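You operate a simulated robot arm through the tools that you are given. There is no shell and no other tool.

You are at the controls of a simulated robot arm. One attempt, no reset.

## Task
Blot the brown and grey tiles dry; lay them on 28 cm of tissue.
Fine: At the wall bench, with the yellow blotter, which goes back. Blot both and run the tissue to its mark first. Leave the third hexagon tile.

The check looks at the end state, three seconds after you hand in, the way a careful person would. Anything else that was tipped, shoved, dropped, spilled or broken makes it a failure.

## Robot
A 6-joint arm with a two-finger gripper, fixed in place. Base frame: the origin is on the floor under the middle of its stand, x ahead of it, y to its left, z up; the work surface is at about z = 950. Lengths are in mm, angles in degrees, forces in N, time in s.
It reaches about 1572 mm from its shoulder. Its first joint turns from -166.0 to 166.0 degrees. Payload 2.45 kg.
The TCP is the grasp point between the finger pads, 20 mm short of the fingertips. In the tool frame z runs along the fingers and y along their closing line. The gripper opens to 140 mm; its body begins 168 mm behind the TCP.
Orientation is told as [roll, pitch, yaw] about the base's x, y, z axes, in that order, counted from this pose: with the fingers straight down and closing along the base's y, the tool's x points along the base's -x, its y along +y and its z along -z.

## Interface
- The arm moves only by the tool nudge_tool. Its argument "commands" is text: rows parted by semicolons, each of 7 numbers parted by spaces: the turn, a rotation vector about the base's x, y, z in units of 180 degrees (1.0 is 180 degrees), then the shift along the base's x, y, z in units of 200 mm (1.0 is 200 mm), then the closure in counts, from 0 (fully open) to 255 (shut). In form: wx wy wz tx ty tz hand; .... A call has 1 to 20 rows; each row is the pose to reach, as a shift and turn from the pose commanded when the call began. A call with a number of a shift or a turn outside -1 to 1 is refused whole. A row lasts 0.2 s, in which the tool goes at most 50 mm and 8.6 degrees; a call with a longer step from one row to the next is refused whole, and so is a gripper value outside its range. A pose out of reach is approached as far as the arm can. The call stops where the force on the tool passes 70 N (or 10 N more than at its start, if that is more) or the arm is blocked; 0.2 s more then pass. Each finger travels about 45 mm/s and halts on what it meets, pressing with about 28 N; the grip force reading is that of the motor and also rises with nothing between the fingers. The clock runs only during rows and for 0.2 s after the last one: add rows that repeat a pose to give the fingers time. It gives the time, the measured TCP pose, the force on the tool (base axes), the opening and the grip force at its end, in the units of the frame above (readings bear some noise), with the torque about the TCP (base axes, N m) and any sound that the robot's microphone picked up, and new pictures: "show" is both (left out), scene, wrist or none.
- Cameras (640 x 400 px; columns grow to the right, rows downward): "scene" is fixed at [221.5, 499.8, 1522.7]; the picture's right is [-0.34, -0.94, 0.00], its down [-0.44, 0.16, -0.88] and it looks along [0.83, -0.30, -0.47] (base axes); focal length 311 px, centre (320, 200). "wrist" rides on the gripper at [78, 11, -209] in the tool frame; the picture's right is [-0.14, 0.99, 0.00], its down [-0.92, -0.13, -0.37] and it looks along [-0.36, -0.05, 0.93] (tool axes); focal length 280 px, centre (320, 200). There is no depth. A picture from a camera that has moved, and an enlarged one, comes with that camera's place and axes in the base frame and with its lens.
- enlarge(camera, box): a new picture of the part [left, top, right, bottom] of that camera's present view, enlarged. It takes no simulated time.
- finish_job(): hands the job in; it is judged then, once.

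Nothing tells you positions but the pictures and the camera data. Unless the task says otherwise, let go and move clear before handing in.

The tools are called after "Call:" as name(argument=value, ...) on one line, values as JSON. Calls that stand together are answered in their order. nudge_tool: Moves the arm, as the interface text tells. Its arguments: {"type":"object","properties":{"commands":{"type":"string"},"show":{"type":"string","enum":["both","scene","wrist","none"]}},"required":["commands"]} The other tools are called the same way: enlarge (camera, box) takes an enlarged picture of a part of a camera's view; finish_job () hands the job in.

At the start:

```text
time: 0.0
eef_pos: [787.2, -115.1, 1243.6]
orientation: [0.0, 0.0, 0.0]
ft_force: [0.4, -0.2, -0.4]
wrist_torque: [0.02, 0.0, 0.02]
width: 139.9
finger_force: 0.1
```

scene: 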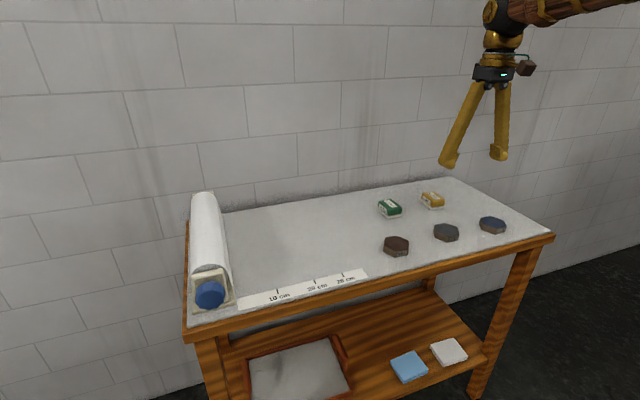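
wrist: 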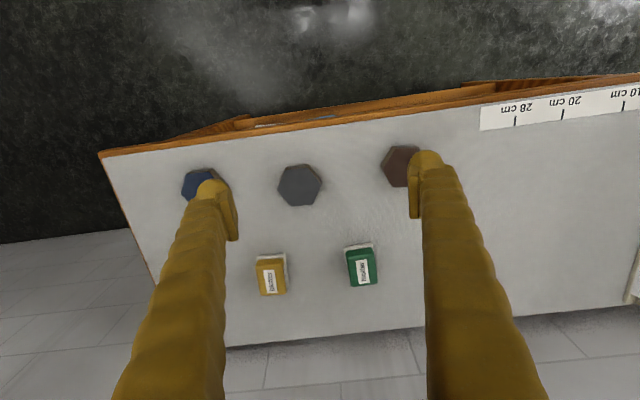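

I see a bench against the wall with a paper roll with a blue knob at the left, a ruler marked 10/20/28 cm, three hexagon tiles (brown, grey, blue), and a green and a yellow blotter. I'll look closer before moving.

Call:
enlarge(camera="scene", box=[170, 170, 380, 330])

Call:
enlarge(camera="scene", box=[360, 170, 560, 280])

Call:
enlarge(camera="wrist", box=[160, 80, 640, 340])

Call:
enlarge(camera="scene", box=[200, 300, 520, 400])

```text
2.50 times, centred on (275, 250) of scene
camera zoom: at [221.5, 499.8, 1522.7], right [-0.34, -0.94, 0.0], down [-0.44, 0.16, -0.88], along [0.83, -0.3, -0.47], focal length 777 px, centre (432, 75)
```

zoom: 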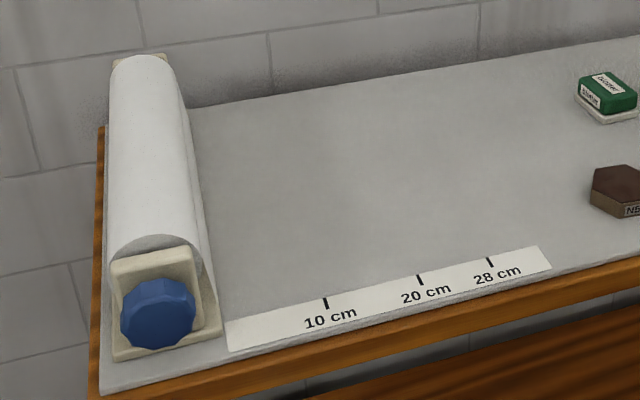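

```text
3.20 times, centred on (460, 225) of scene
camera zoom: at [221.5, 499.8, 1522.7], right [-0.34, -0.94, 0.0], down [-0.44, 0.16, -0.88], along [0.83, -0.3, -0.47], focal length 994 px, centre (-128, 120)
```

zoom: 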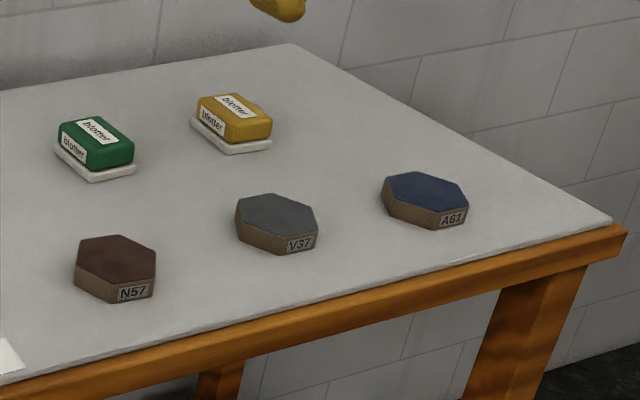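

```text
1.33 times, centred on (400, 210) of wrist
camera zoom: at [710.0, -105.1, 1454.6], right [0.14, 0.99, 0.0], down [0.92, -0.13, 0.37], along [0.36, -0.05, -0.93], focal length 374 px, centre (213, 187)
```

zoom: 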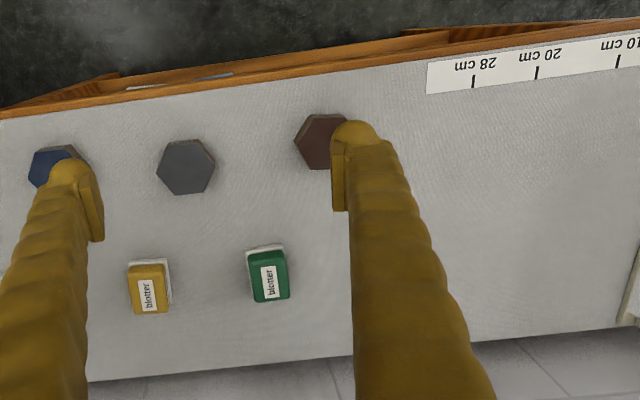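

```text
2.00 times, centred on (360, 350) of scene
camera zoom: at [221.5, 499.8, 1522.7], right [-0.34, -0.94, 0.0], down [-0.44, 0.16, -0.88], along [0.83, -0.3, -0.47], focal length 621 px, centre (240, -100)
```

zoom: 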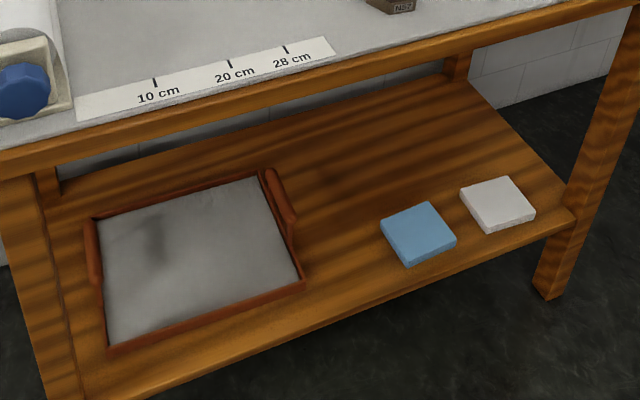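

The bench is aligned with the base axes: brown tile near (854, 27), grey near (866, -166), yellow blotter near (1044, -247), and the tissue roll with its blue knob near (810, 558). I'll move the wrist camera closer to the blotters and tiles to check their shapes.

Call:
nudge_tool(commands="0 0 0 0.12 -0.08 -0.06 0; 0 0 0 0.24 -0.16 -0.12 0; 0 0 0 0.36 -0.24 -0.18 0; 0 0 0 0.48 -0.32 -0.24 0; 0 0 0 0.6 -0.4 -0.3 0; 0 0 0 0.72 -0.48 -0.36 0; 0 0 0 0.84 -0.56 -0.42 0; 0 0 0 0.95 -0.62 -0.47 0; 0 0 0 0.95 -0.62 -0.47 0", show="both")

```text
time: 2.0
eef_pos: [976.1, -238.5, 1149.5]
orientation: [0.0, 0.0, 0.0]
ft_force: [0.1, 0.9, -1.3]
wrist_torque: [0.01, -0.02, 0.02]
width: 140.2
finger_force: 0.0
camera wrist: at [900.0, -229.1, 1359.8], right [0.14, 0.99, 0.0], down [0.92, -0.13, 0.37], along [0.36, -0.05, -0.93], focal length 280 px, centre (320, 200)
```

scene: 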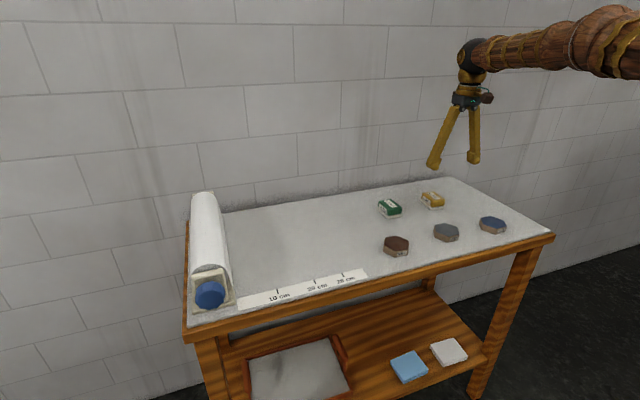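
wrist: 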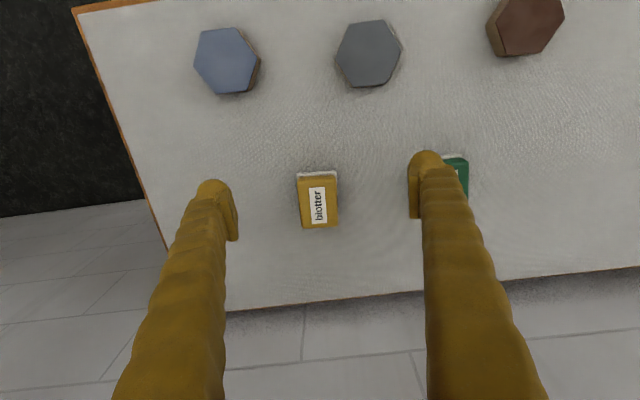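

Call:
enlarge(camera="wrist", box=[260, 140, 380, 240])

Call:
enlarge(camera="wrist", box=[180, 0, 440, 110])

Call:
enlarge(camera="wrist", box=[440, 0, 600, 80])

Call:
enlarge(camera="scene", box=[370, 180, 460, 230])

```text
4.00 times, centred on (320, 190) of wrist
camera zoom: at [900.0, -229.1, 1359.8], right [0.14, 0.99, 0.0], down [0.92, -0.13, 0.37], along [0.36, -0.05, -0.93], focal length 1122 px, centre (320, 240)
```

zoom: 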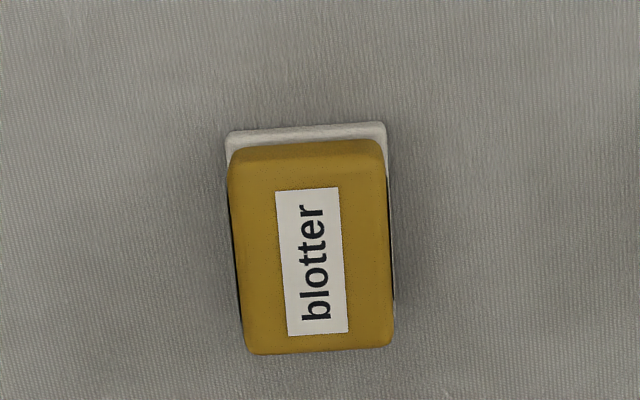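

```text
2.46 times, centred on (310, 55) of wrist
camera zoom: at [900.0, -229.1, 1359.8], right [0.14, 0.99, 0.0], down [0.92, -0.13, 0.37], along [0.36, -0.05, -0.93], focal length 690 px, centre (345, 557)
```

zoom: 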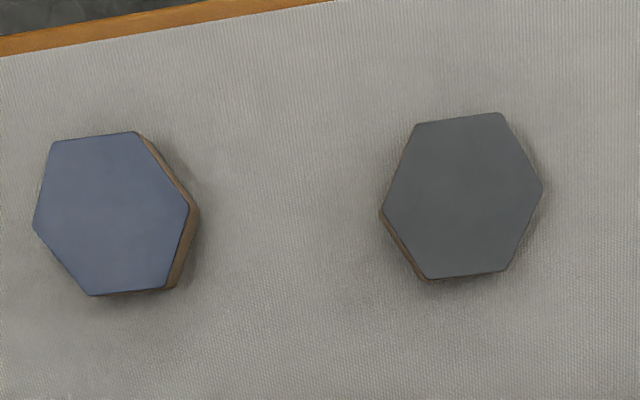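

```text
4.00 times, centred on (520, 40) of wrist
camera zoom: at [900.0, -229.1, 1359.8], right [0.14, 0.99, 0.0], down [0.92, -0.13, 0.37], along [0.36, -0.05, -0.93], focal length 1122 px, centre (-480, 840)
```

zoom: 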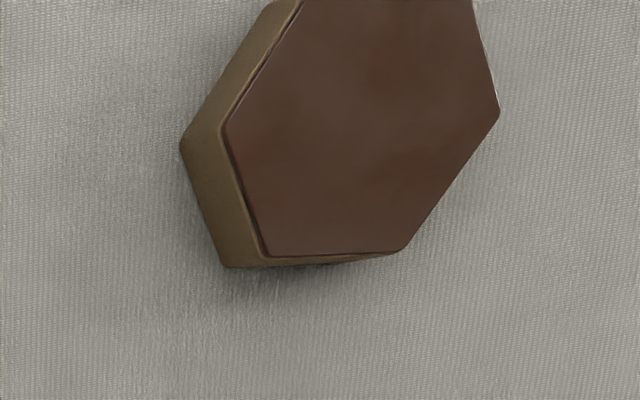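

```text
7.11 times, centred on (415, 205) of scene
camera zoom: at [221.5, 499.8, 1522.7], right [-0.34, -0.94, 0.0], down [-0.44, 0.16, -0.88], along [0.83, -0.3, -0.47], focal length 2209 px, centre (-356, 164)
```

zoom: 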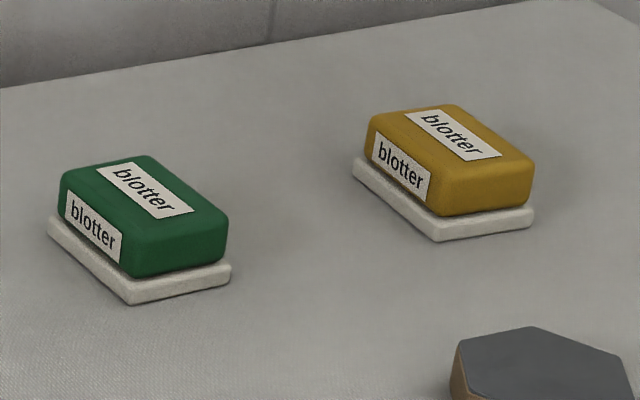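

The yellow blotter is a yellow body on a white felt base, rotated by about -4.5°, centred near (1046, -250) with its top at about z 983. I'll move above it and align the gripper with it.

Call:
nudge_tool(commands="0 0 -0.005 0.07 -0.01 -0.09 0; 0 0 -0.01 0.14 -0.02 -0.18 0; 0 0 -0.015 0.21 -0.03 -0.27 0; 0 0 -0.02 0.28 -0.04 -0.36 0; 0 0 -0.025 0.345 -0.05 -0.44 0; 0 0 -0.025 0.345 -0.05 -0.44 0; 0 0 -0.025 0.345 -0.05 -0.44 0", show="wrist")

```text
time: 3.6
eef_pos: [1046.5, -250.1, 1061.2]
orientation: [-0.1, 0.0, -4.4]
ft_force: [-1.0, -0.4, 0.0]
wrist_torque: [-0.02, 0.0, 0.01]
width: 139.9
finger_force: 0.1
camera wrist: at [970.6, -233.2, 1271.4], right [0.21, 0.98, 0.0], down [0.91, -0.2, 0.37], along [0.36, -0.08, -0.93], focal length 280 px, centre (320, 200)
```

wrist: 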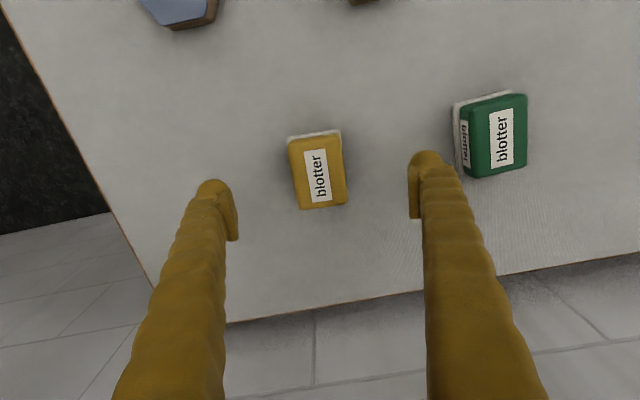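

The blotter lines up with the gripper; its centre is about 4 mm further in x. I'll descend to gripping height on the yellow body.

Call:
nudge_tool(commands="0 0 0 0.01 -0.005 -0.1 0; 0 0 0 0.02 -0.005 -0.2 0; 0 0 0 0.02 -0.005 -0.3 0; 0 0 0 0.02 -0.005 -0.35 0; 0 0 0 0.02 -0.005 -0.39 0; 0 0 0 0.02 -0.005 -0.39 0", show="both")

```text
time: 5.0
eef_pos: [1050.8, -250.7, 984.8]
orientation: [0.0, -0.1, -4.5]
ft_force: [0.0, 0.0, -0.6]
wrist_torque: [-0.02, 0.01, -0.02]
width: 140.1
finger_force: 0.0
camera wrist: at [974.3, -233.9, 1194.1], right [0.21, 0.98, 0.0], down [0.91, -0.2, 0.37], along [0.36, -0.08, -0.93], focal length 280 px, centre (320, 200)
```

scene: 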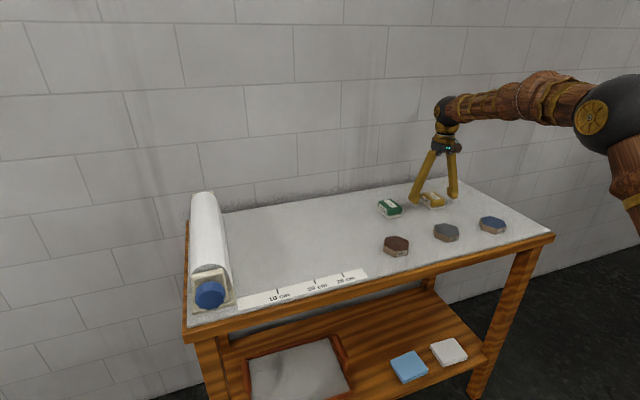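
wrist: 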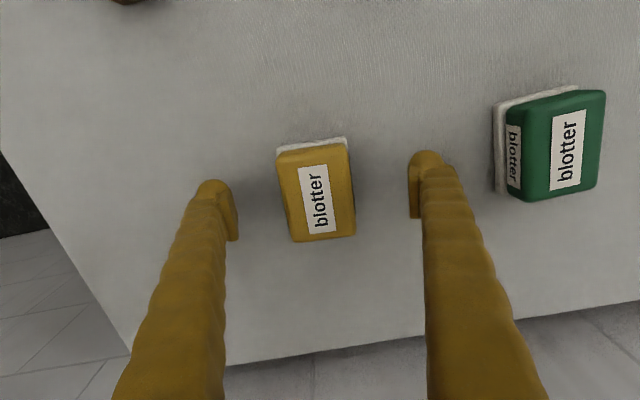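

Call:
enlarge(camera="wrist", box=[180, 100, 460, 275])

Call:
enlarge(camera="scene", box=[370, 130, 510, 220])

```text
2.29 times, centred on (320, 188) of wrist
camera zoom: at [974.3, -233.9, 1194.1], right [0.21, 0.98, 0.0], down [0.91, -0.2, 0.37], along [0.36, -0.08, -0.93], focal length 641 px, centre (320, 229)
```

zoom: 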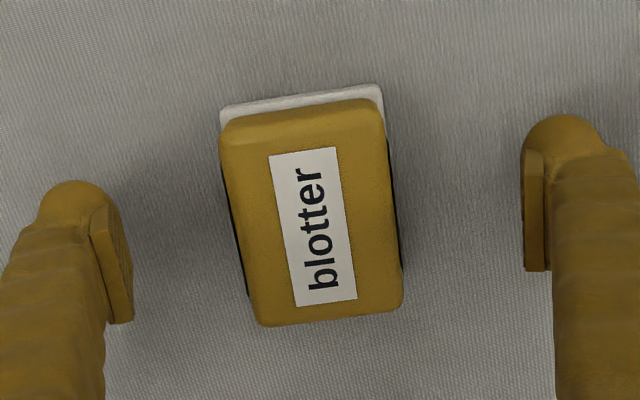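

```text
4.44 times, centred on (440, 175) of scene
camera zoom: at [221.5, 499.8, 1522.7], right [-0.34, -0.94, 0.0], down [-0.44, 0.16, -0.88], along [0.83, -0.3, -0.47], focal length 1381 px, centre (-213, 311)
```

zoom: 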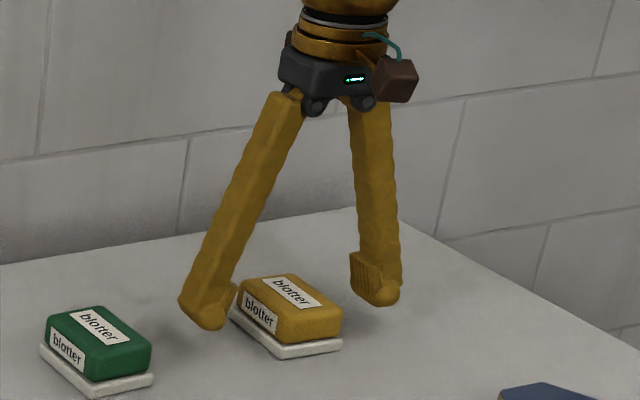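

The blotter sits centred between the fingers. I'll close the gripper on its body.

Call:
nudge_tool(commands="0 0 0 0 0 0 60; 0 0 0 0 0 0 120; 0 0 0 0 0 0 180; 0 0 0 0 0 0 200; 0 0 0 0 0 0 200; 0 0 0 0 0 0 200; 0 0 0 0 0 0 200; 0 0 0 0 0 0 200", show="both")

```text
time: 6.8
eef_pos: [1050.7, -250.5, 983.9]
orientation: [0.0, 0.0, -4.5]
ft_force: [-0.4, 0.5, 1.0]
wrist_torque: [-0.01, 0.0, 0.04]
width: 55.0
finger_force: 28.3
camera wrist: at [974.3, -233.9, 1194.3], right [0.21, 0.98, 0.0], down [0.91, -0.2, 0.37], along [0.36, -0.08, -0.93], focal length 280 px, centre (320, 200)
```

scene: 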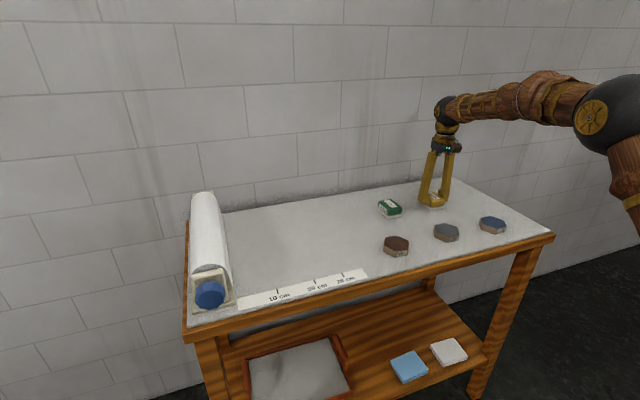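
wrist: 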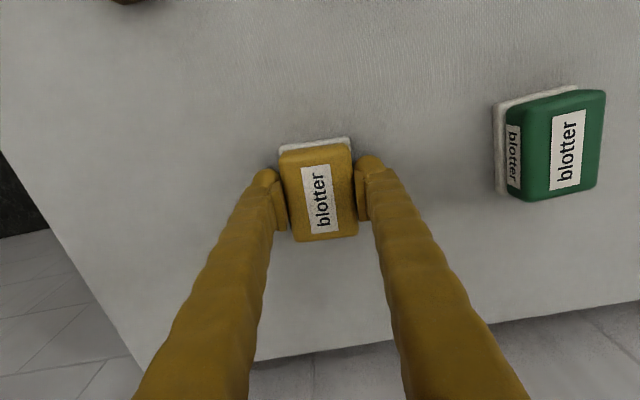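

Gripped at 55 mm. I'll lift it 60 mm and check that the felt base comes with it.

Call:
nudge_tool(commands="0 0 0 0 0 0.02 200; 0 0 0 0 0 0.06 200; 0 0 0 0 0 0.15 200; 0 0 0 0 0 0.25 200; 0 0 0 0 0 0.35 200; 0 0 0 0 0 0.35 200", show="both")

Call:
enlarge(camera="scene", box=[370, 130, 510, 220])

```text
time: 8.2
eef_pos: [1049.5, -250.3, 1054.2]
orientation: [0.0, 0.0, -4.5]
ft_force: [-0.2, 0.4, -0.5]
wrist_torque: [0.01, 0.01, 0.0]
width: 30.2
finger_force: 0.1
camera wrist: at [973.9, -233.9, 1264.8], right [0.21, 0.98, 0.0], down [0.91, -0.2, 0.37], along [0.36, -0.08, -0.93], focal length 280 px, centre (320, 200)
```

scene: 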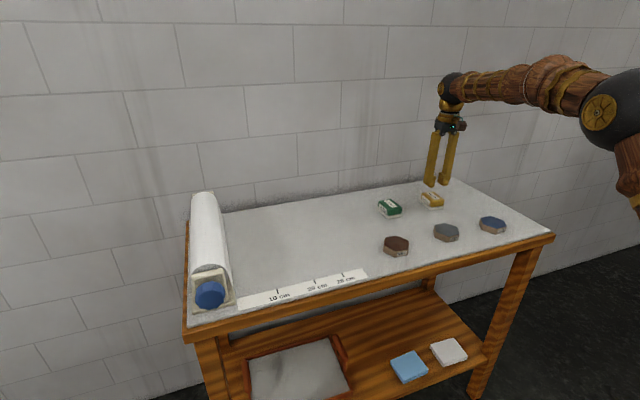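
wrist: 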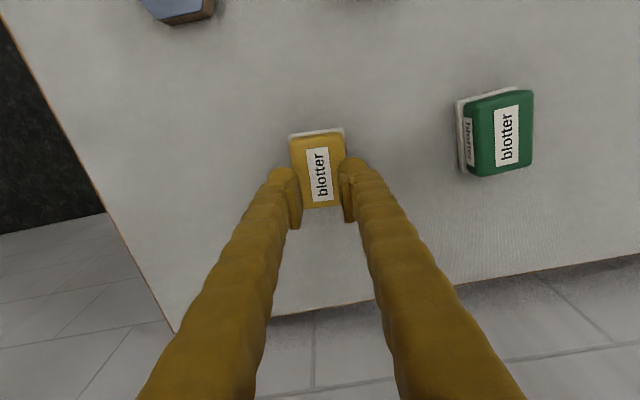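

```text
4.44 times, centred on (440, 175) of scene
camera zoom: at [221.5, 499.8, 1522.7], right [-0.34, -0.94, 0.0], down [-0.44, 0.16, -0.88], along [0.83, -0.3, -0.47], focal length 1381 px, centre (-213, 311)
```

zoom: 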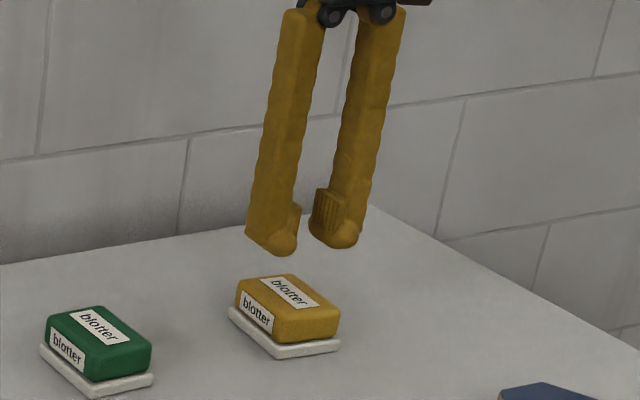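

The fingers slipped off the rounded top edges: the blotter stayed put, upright and barely moved. I'll reopen, go lower (TCP z ≈ 975) and grip again.

Call:
nudge_tool(commands="0 0 0 0 0 0 120; 0 0 0 0 0 0 80; 0 0 0 0 0 0 60; 0 0 0 0 0 0 60; 0 0 0 0.005 -0.005 -0.1 60; 0 0 0 0.005 -0.005 -0.2 60; 0 0 0 0.005 -0.005 -0.3 60; 0 0 0 0.005 -0.005 -0.35 60; 0 0 0 0.005 -0.005 -0.37 60; 0 0 0 0.005 -0.005 -0.39 60; 0 0 0 0.005 -0.005 -0.39 60", show="both")

Call:
enlarge(camera="scene", box=[390, 160, 490, 225])

Call:
enlarge(camera="wrist", box=[180, 100, 460, 275])

```text
time: 10.6
eef_pos: [1051.5, -250.7, 976.7]
orientation: [-0.1, 0.0, -4.5]
ft_force: [-0.2, -0.3, -0.2]
wrist_torque: [-0.01, 0.02, 0.01]
width: 106.9
finger_force: 0.0
camera wrist: at [974.9, -235.0, 1186.8], right [0.21, 0.98, 0.0], down [0.91, -0.2, 0.37], along [0.36, -0.08, -0.93], focal length 280 px, centre (320, 200)
```

scene: 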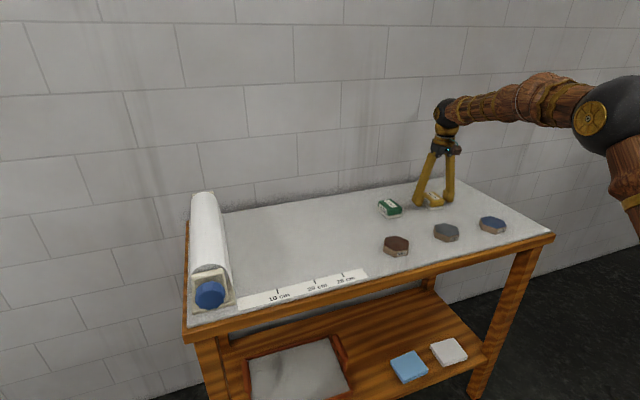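
wrist: 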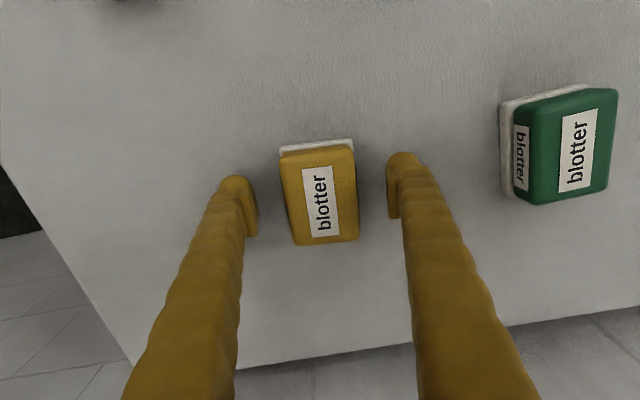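

```text
6.15 times, centred on (440, 192) of scene
camera zoom: at [221.5, 499.8, 1522.7], right [-0.34, -0.94, 0.0], down [-0.44, 0.16, -0.88], along [0.83, -0.3, -0.47], focal length 1912 px, centre (-418, 246)
```

zoom: 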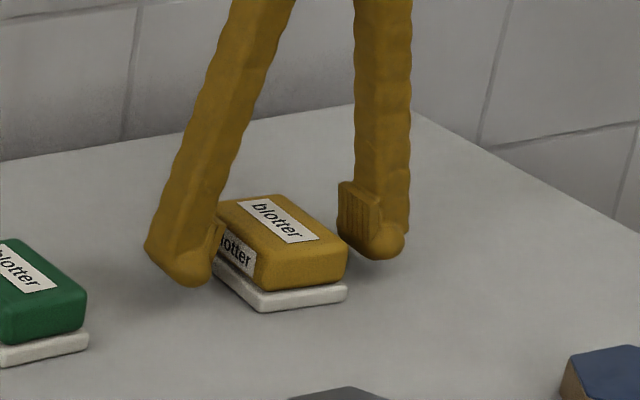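

```text
2.29 times, centred on (320, 188) of wrist
camera zoom: at [974.9, -235.0, 1186.8], right [0.21, 0.98, 0.0], down [0.91, -0.2, 0.37], along [0.36, -0.08, -0.93], focal length 641 px, centre (320, 229)
```

zoom: 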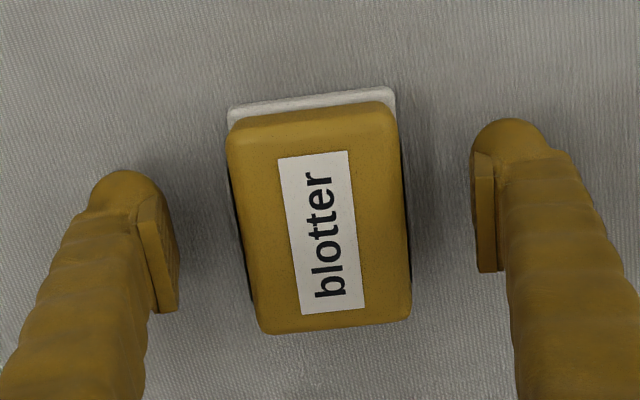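

The pads now overlap the full body height. I'll close here and check the width before lifting gently.

Call:
nudge_tool(commands="0 0 0 0 0 0 120; 0 0 0 0 0 0 180; 0 0 0 0 0 0 220; 0 0 0 0 0 0 220; 0 0 0 0 0 0 220; 0 0 0 0 0 0 220; 0 0 0 0 0 0.01 220; 0 0 0 0 0 0.02 220; 0 0 0 0 0 0.03 220; 0 0 0 0 0 0.04 220; 0 0 0 0 0 0.05 220", show="both")

Call:
enlarge(camera="scene", box=[390, 160, 490, 225])

```text
time: 13.0
eef_pos: [1052.6, -252.4, 987.0]
orientation: [0.1, -0.1, -4.6]
ft_force: [0.2, 0.7, -0.7]
wrist_torque: [0.0, -0.01, -0.02]
width: 55.2
finger_force: 28.2
camera wrist: at [975.1, -235.2, 1196.7], right [0.21, 0.98, 0.0], down [0.91, -0.2, 0.37], along [0.36, -0.08, -0.93], focal length 280 px, centre (320, 200)
```

scene: 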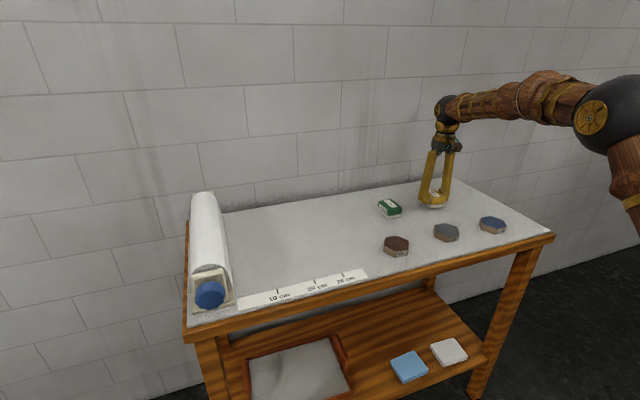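
wrist: 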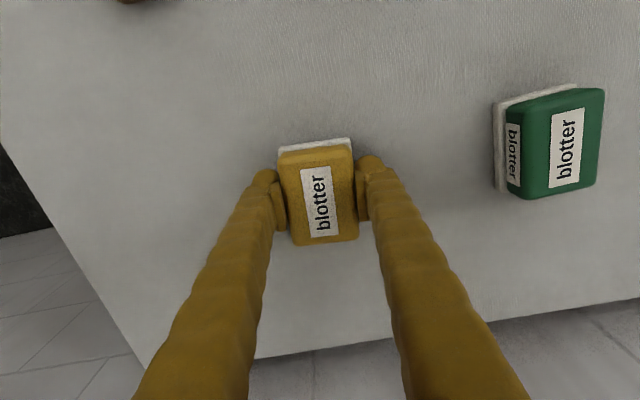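

```text
6.15 times, centred on (440, 192) of scene
camera zoom: at [221.5, 499.8, 1522.7], right [-0.34, -0.94, 0.0], down [-0.44, 0.16, -0.88], along [0.83, -0.3, -0.47], focal length 1912 px, centre (-418, 246)
```

zoom: 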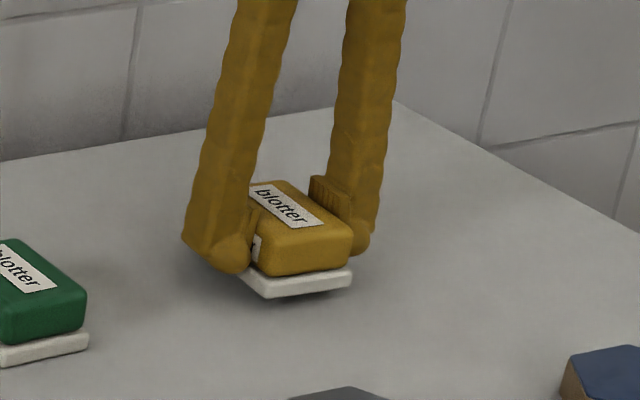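

The blotter is now held firmly with its felt base attached. I'll raise it and carry it above the grey tile at about (866, -165).

Call:
nudge_tool(commands="0 0 0 0 0 0.1 220; 0 0 0 0 0 0.2 220; 0 0 0 0 0 0.3 220; 0 0 0 -0.1 0.05 0.3 220; 0 0 0 -0.22 0.1 0.3 220; 0 0 0 -0.34 0.16 0.3 220; 0 0 0 -0.46 0.22 0.3 220; 0 0 0 -0.58 0.28 0.3 220; 0 0 0 -0.7 0.33 0.3 220; 0 0 0 -0.82 0.38 0.3 220; 0 0 0 -0.925 0.43 0.3 220; 0 0 0 -0.925 0.43 0.3 220; 0 0 0 -0.925 0.43 0.3 220", show="both")

Call:
enlarge(camera="scene", box=[370, 180, 520, 270])

Call:
enlarge(camera="wrist", box=[180, 80, 460, 255])

```text
time: 15.8
eef_pos: [865.3, -165.6, 1046.9]
orientation: [0.0, 0.0, -4.5]
ft_force: [-0.2, 0.5, -1.3]
wrist_torque: [0.03, -0.04, -0.02]
width: 55.3
finger_force: 28.2
camera wrist: at [790.0, -149.0, 1256.4], right [0.21, 0.98, 0.0], down [0.91, -0.2, 0.37], along [0.36, -0.08, -0.93], focal length 280 px, centre (320, 200)
```

scene: 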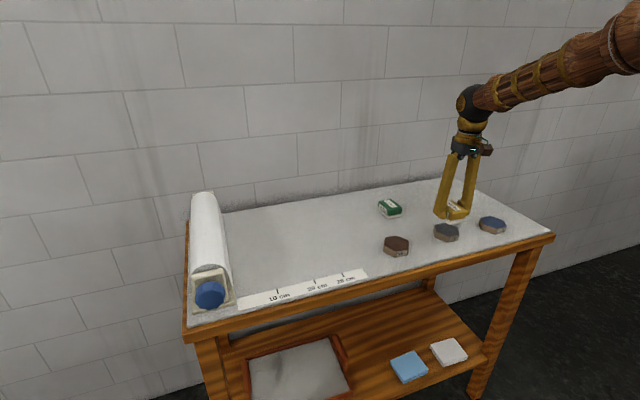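
wrist: 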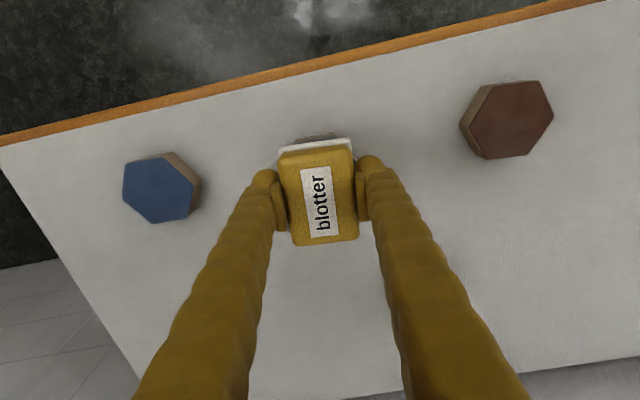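

```text
4.27 times, centred on (445, 225) of scene
camera zoom: at [221.5, 499.8, 1522.7], right [-0.34, -0.94, 0.0], down [-0.44, 0.16, -0.88], along [0.83, -0.3, -0.47], focal length 1326 px, centre (-213, 93)
```

zoom: 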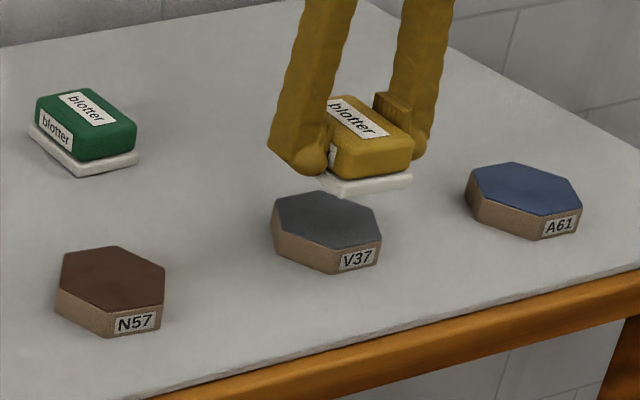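

```text
2.29 times, centred on (320, 168) of wrist
camera zoom: at [790.0, -149.0, 1256.4], right [0.21, 0.98, 0.0], down [0.91, -0.2, 0.37], along [0.36, -0.08, -0.93], focal length 641 px, centre (320, 274)
```

zoom: 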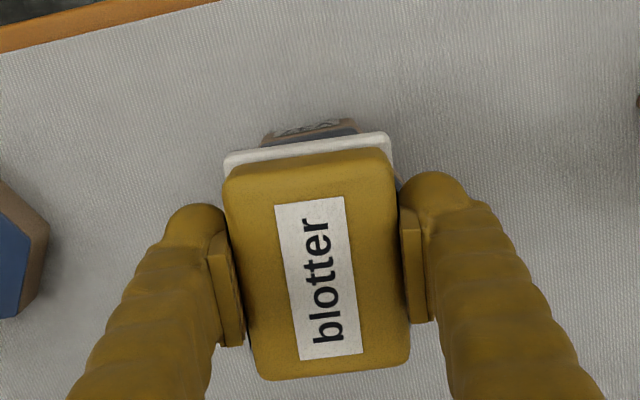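

The felt hovers over the grey tile, aligned with it. I'll descend to just above contact, then press gently.

Call:
nudge_tool(commands="0 0 0 0 0 -0.05 220; 0 0 0 0 0 -0.1 220; 0 0 0 0 0 -0.15 220; 0 0 0 0 0 -0.18 220; 0 0 0 0 0 -0.2 220; 0 0 0 0 0 -0.21 220; 0 0 0 0 0 -0.22 220; 0 0 0 0 0 -0.225 220", show="scene")

```text
time: 17.6
eef_pos: [865.4, -165.8, 1001.0]
orientation: [0.0, 0.0, -4.5]
ft_force: [-1.2, 0.6, -1.4]
wrist_torque: [-0.03, 0.04, -0.01]
width: 55.5
finger_force: 28.0
```

scene: 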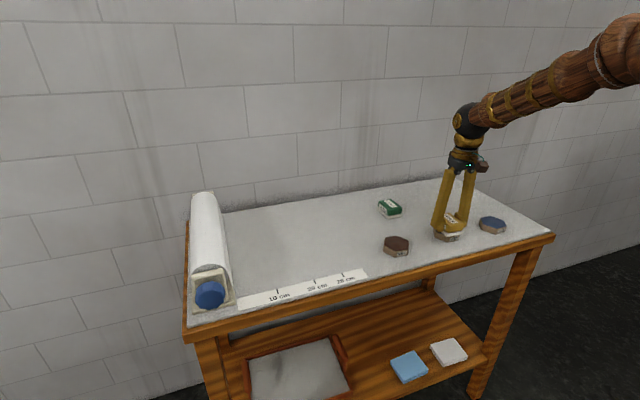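

Call:
nudge_tool(commands="0 0 0 0 0 -0.005 220; 0 0 0 0 0 -0.01 220; 0 0 0 0 0 -0.015 220; 0 0 0 0 0 -0.02 220", show="none")

Call:
enlarge(camera="scene", box=[395, 190, 505, 260])

```text
time: 18.6
eef_pos: [866.9, -165.8, 999.3]
orientation: [0.1, -0.2, -4.4]
ft_force: [-10.0, 1.1, 54.4]
wrist_torque: [-0.07, 0.09, 0.0]
width: 55.6
finger_force: 28.0
```

```text
5.71 times, centred on (450, 225) of scene
camera zoom: at [221.5, 499.8, 1522.7], right [-0.34, -0.94, 0.0], down [-0.44, 0.16, -0.88], along [0.83, -0.3, -0.47], focal length 1775 px, centre (-423, 57)
```

zoom: 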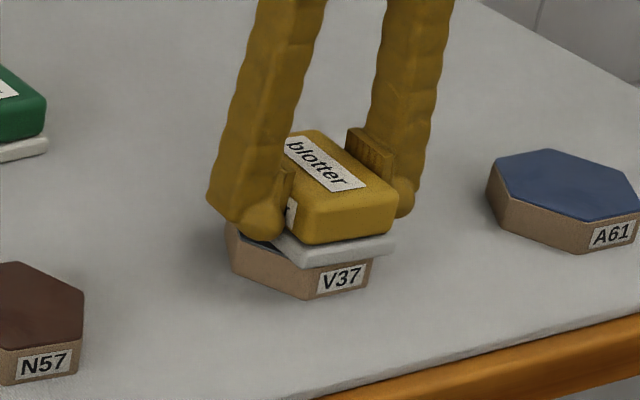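

Contact made, at about 54 N; I'll ease back to a lighter press and hold it.

Call:
nudge_tool(commands="0 0 0 0 0 0.004 220; 0 0 0 0 0 0.007 220; 0 0 0 0 0 0.007 220; 0 0 0 0 0 0.007 220; 0 0 0 0 0 0.007 220; 0 0 0 0 0 0.007 220", show="wrist")

```text
time: 20.0
eef_pos: [867.0, -165.7, 1000.0]
orientation: [0.0, -0.1, -4.5]
ft_force: [6.8, -1.7, 49.0]
wrist_torque: [-0.02, -0.33, -0.08]
width: 55.8
finger_force: 28.1
camera wrist: at [789.9, -148.8, 1209.6], right [0.21, 0.98, 0.0], down [0.91, -0.2, 0.37], along [0.36, -0.08, -0.93], focal length 280 px, centre (320, 200)
```

wrist: 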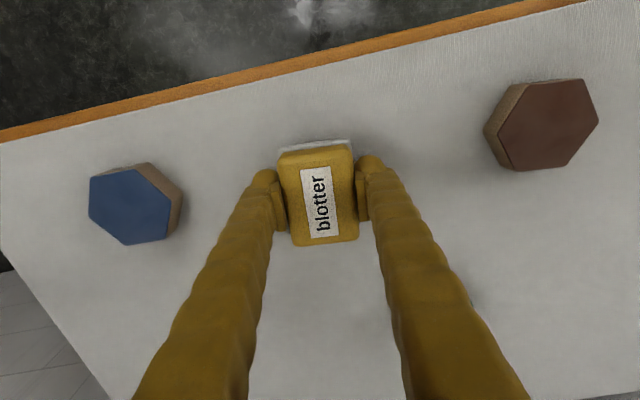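

Force is still ~49 N, so I'll back off another millimetre or so, then lift clear and look at the tile.

Call:
nudge_tool(commands="0 0 0 0 0 0.006 220; 0 0 0 0 0 0.006 220; 0 0 0 0 0 0.006 220", show="none")

```text
time: 20.8
eef_pos: [866.1, -165.9, 999.5]
orientation: [0.0, 0.0, -4.4]
ft_force: [7.9, -0.8, 27.3]
wrist_torque: [-0.08, -0.54, 0.03]
width: 55.5
finger_force: 27.9
```

Call:
nudge_tool(commands="0 0 0 0 0 0.003 220; 0 0 0 0 0 0.01 220; 0 0 0 0 0 0.05 220; 0 0 0 0 0 0.15 220; 0 0 0 0.1 0 0.2 220; 0 0 0 0.25 0 0.2 220; 0 0 0 0.4 0 0.2 220; 0 0 0 0.4 0 0.2 220", show="both")

Call:
enlarge(camera="scene", box=[370, 180, 520, 270])

Call:
enlarge(camera="wrist", box=[180, 30, 600, 290])

```text
time: 22.6
eef_pos: [946.2, -167.0, 1039.8]
orientation: [0.0, -0.1, -4.5]
ft_force: [0.2, -0.1, -0.6]
wrist_torque: [-0.03, -0.02, 0.0]
width: 55.8
finger_force: 27.9
camera wrist: at [870.3, -149.5, 1249.8], right [0.21, 0.98, 0.0], down [0.91, -0.2, 0.37], along [0.36, -0.08, -0.93], focal length 280 px, centre (320, 200)
```

scene: 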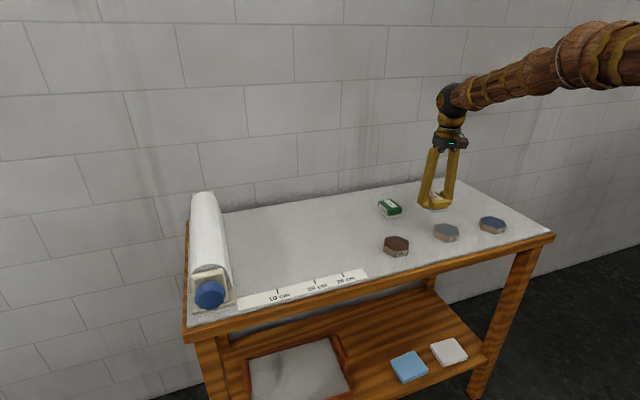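
wrist: 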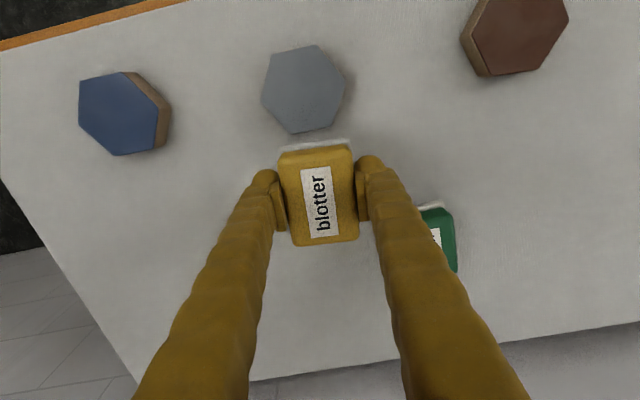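

```text
4.27 times, centred on (445, 225) of scene
camera zoom: at [221.5, 499.8, 1522.7], right [-0.34, -0.94, 0.0], down [-0.44, 0.16, -0.88], along [0.83, -0.3, -0.47], focal length 1326 px, centre (-213, 93)
```

zoom: 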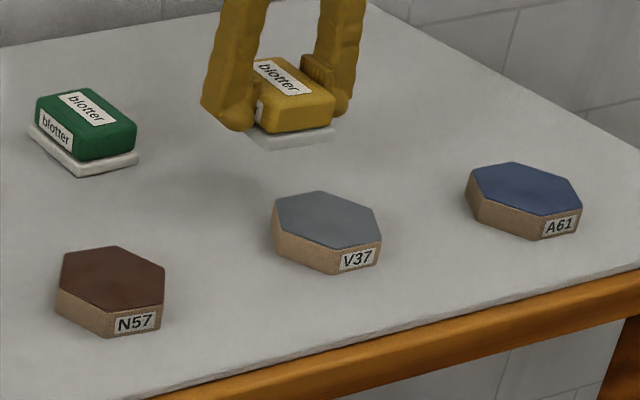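

```text
1.52 times, centred on (390, 160) of wrist
camera zoom: at [870.3, -149.5, 1249.8], right [0.21, 0.98, 0.0], down [0.91, -0.2, 0.37], along [0.36, -0.08, -0.93], focal length 427 px, centre (213, 261)
```

zoom: 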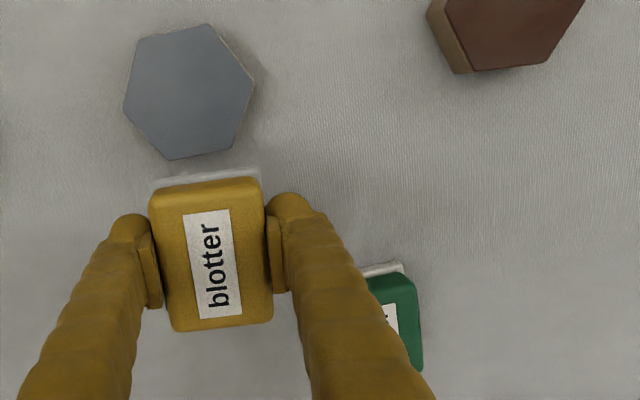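

The grey tile has turned visibly lighter, so blotting works, and it hasn't moved. Next I'll carry the blotter over the brown tile near (857, 28).

Call:
nudge_tool(commands="0 0 0 -0.05 0.12 0 220; 0 0 0 -0.1 0.24 0 220; 0 0 0 -0.16 0.36 0 220; 0 0 0 -0.22 0.48 0 220; 0 0 0 -0.28 0.6 0 220; 0 0 0 -0.34 0.72 0 220; 0 0 0 -0.4 0.84 0 220; 0 0 0 -0.446 0.965 0 220; 0 0 0 -0.446 0.965 0 220; 0 0 0 -0.446 0.965 -0.05 220; 0 0 0 -0.446 0.965 -0.1 220; 0 0 0 -0.446 0.965 -0.1 220", show="both")

Call:
enlarge(camera="scene", box=[345, 190, 495, 280])

Call:
enlarge(camera="wrist", box=[180, 80, 460, 255])

```text
time: 25.2
eef_pos: [856.5, 26.2, 1018.4]
orientation: [0.0, 0.0, -4.6]
ft_force: [-0.4, 0.1, -1.1]
wrist_torque: [0.01, -0.02, 0.01]
width: 55.4
finger_force: 28.2
camera wrist: at [780.5, 43.5, 1229.9], right [0.21, 0.98, 0.0], down [0.91, -0.2, 0.37], along [0.36, -0.08, -0.93], focal length 280 px, centre (320, 200)
```

scene: 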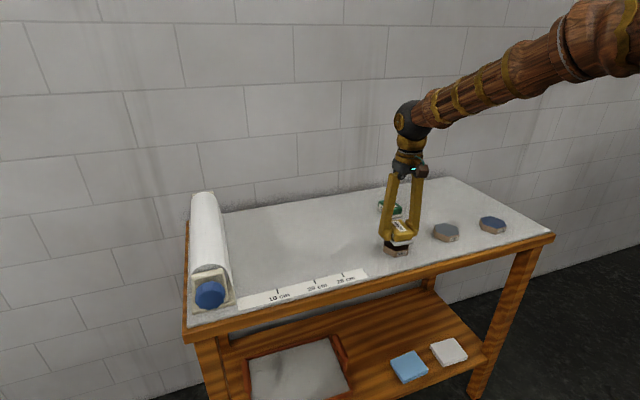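
wrist: 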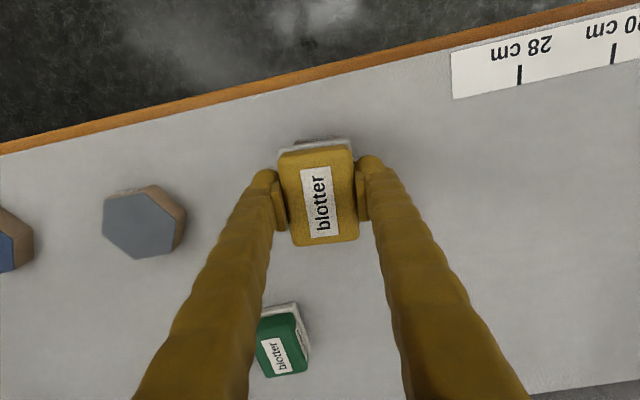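

```text
4.27 times, centred on (420, 235) of scene
camera zoom: at [221.5, 499.8, 1522.7], right [-0.34, -0.94, 0.0], down [-0.44, 0.16, -0.88], along [0.83, -0.3, -0.47], focal length 1326 px, centre (-107, 51)
```

zoom: 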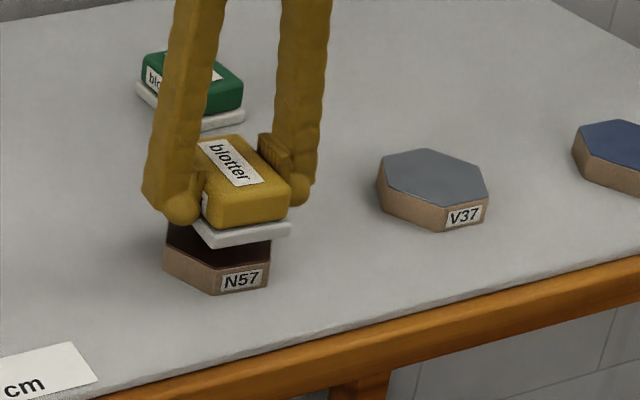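

```text
2.29 times, centred on (320, 168) of wrist
camera zoom: at [780.5, 43.5, 1229.9], right [0.21, 0.98, 0.0], down [0.91, -0.2, 0.37], along [0.36, -0.08, -0.93], focal length 641 px, centre (320, 274)
```

zoom: 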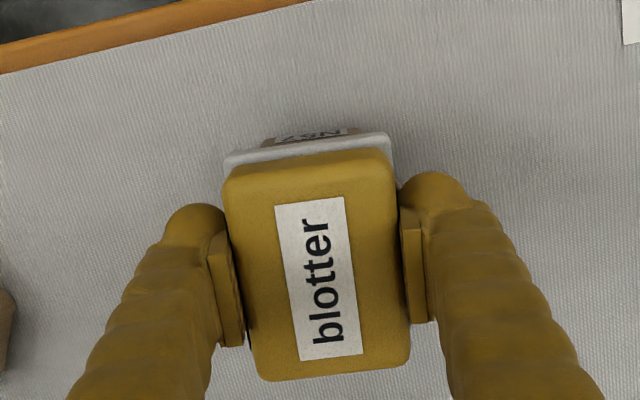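

Well aligned over brown. I'll press down to contact in small steps.

Call:
nudge_tool(commands="0 0 0 0 0 -0.04 220; 0 0 0 0 0 -0.07 220; 0 0 0 0 0 -0.085 220; 0 0 0 0 0 -0.09 220; 0 0 0 0 0 -0.095 220; 0 0 0 0 0 -0.1 220; 0 0 0 0 0 -0.103 220; 0 0 0 0 0 -0.103 220", show="none")

```text
time: 27.0
eef_pos: [856.8, 27.0, 1000.2]
orientation: [0.0, -0.1, -4.5]
ft_force: [-2.2, 3.3, 21.6]
wrist_torque: [0.05, 0.21, -0.01]
width: 55.5
finger_force: 28.3
```

Call:
nudge_tool(commands="0 0 0 0 0 -0.003 220; 0 0 0 0 0 -0.006 220; 0 0 0 0 0 -0.006 220; 0 0 0 0 0 -0.006 220; 0 0 0 0 0 -0.006 220; 0 0 0 0 0 -0.006 220; 0 0 0 0 0 -0.006 220", show="none")

Call:
nudge_tool(commands="0 0 0 0 0 0.003 220; 0 0 0 0 0 0.006 220; 0 0 0 0 0 0.01 220; 0 0 0 0 0 0.04 220; 0 0 0 0 0 0.12 220; 0 0 0 0 0 0.2 220; 0 0 0 0.1 -0.02 0.2 220; 0 0 0 0.22 -0.02 0.2 220; 0 0 0 0.34 -0.02 0.2 220; 0 0 0 0.46 -0.02 0.2 220; 0 0 0 0.46 -0.02 0.2 220", show="both")

Call:
enlarge(camera="scene", box=[345, 190, 495, 280])

Call:
enlarge(camera="wrist", box=[100, 30, 520, 290])

```text
time: 28.6
eef_pos: [857.7, 27.8, 999.2]
orientation: [0.0, -0.1, -4.4]
ft_force: [3.9, 0.9, 56.6]
wrist_torque: [-0.09, -0.22, -0.02]
width: 55.6
finger_force: 27.5
```

```text
time: 31.0
eef_pos: [949.4, 23.5, 1036.6]
orientation: [0.0, 0.0, -4.5]
ft_force: [-0.2, 0.2, 0.1]
wrist_torque: [-0.01, 0.0, -0.01]
width: 55.4
finger_force: 28.4
camera wrist: at [873.3, 39.4, 1248.8], right [0.21, 0.98, 0.0], down [0.91, -0.2, 0.37], along [0.36, -0.08, -0.93], focal length 280 px, centre (320, 200)
```

scene: 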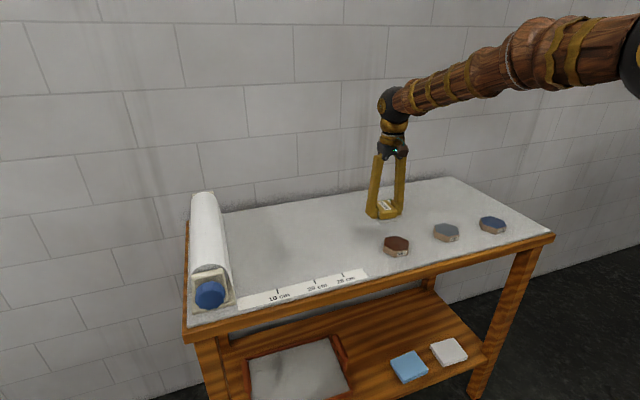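
wrist: 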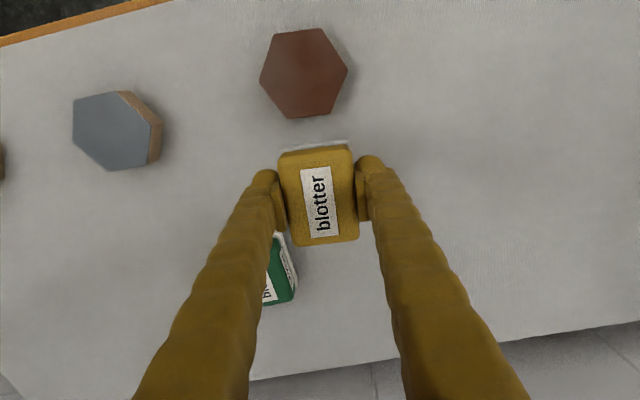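

```text
4.27 times, centred on (420, 235) of scene
camera zoom: at [221.5, 499.8, 1522.7], right [-0.34, -0.94, 0.0], down [-0.44, 0.16, -0.88], along [0.83, -0.3, -0.47], focal length 1326 px, centre (-107, 51)
```

zoom: 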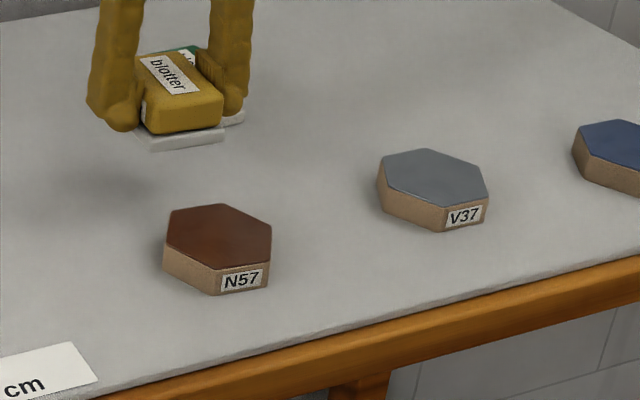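

```text
1.52 times, centred on (310, 160) of wrist
camera zoom: at [873.3, 39.4, 1248.8], right [0.21, 0.98, 0.0], down [0.91, -0.2, 0.37], along [0.36, -0.08, -0.93], focal length 427 px, centre (335, 261)
```

zoom: 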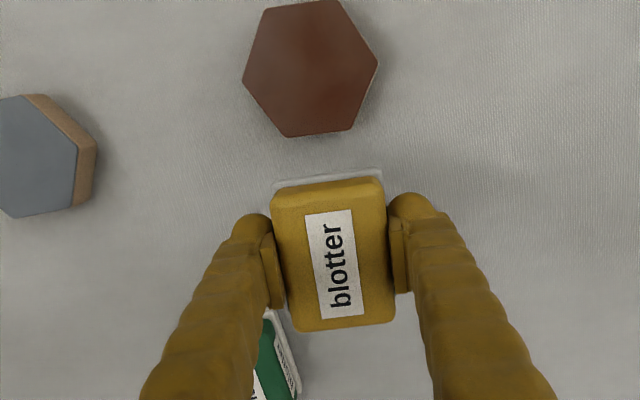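

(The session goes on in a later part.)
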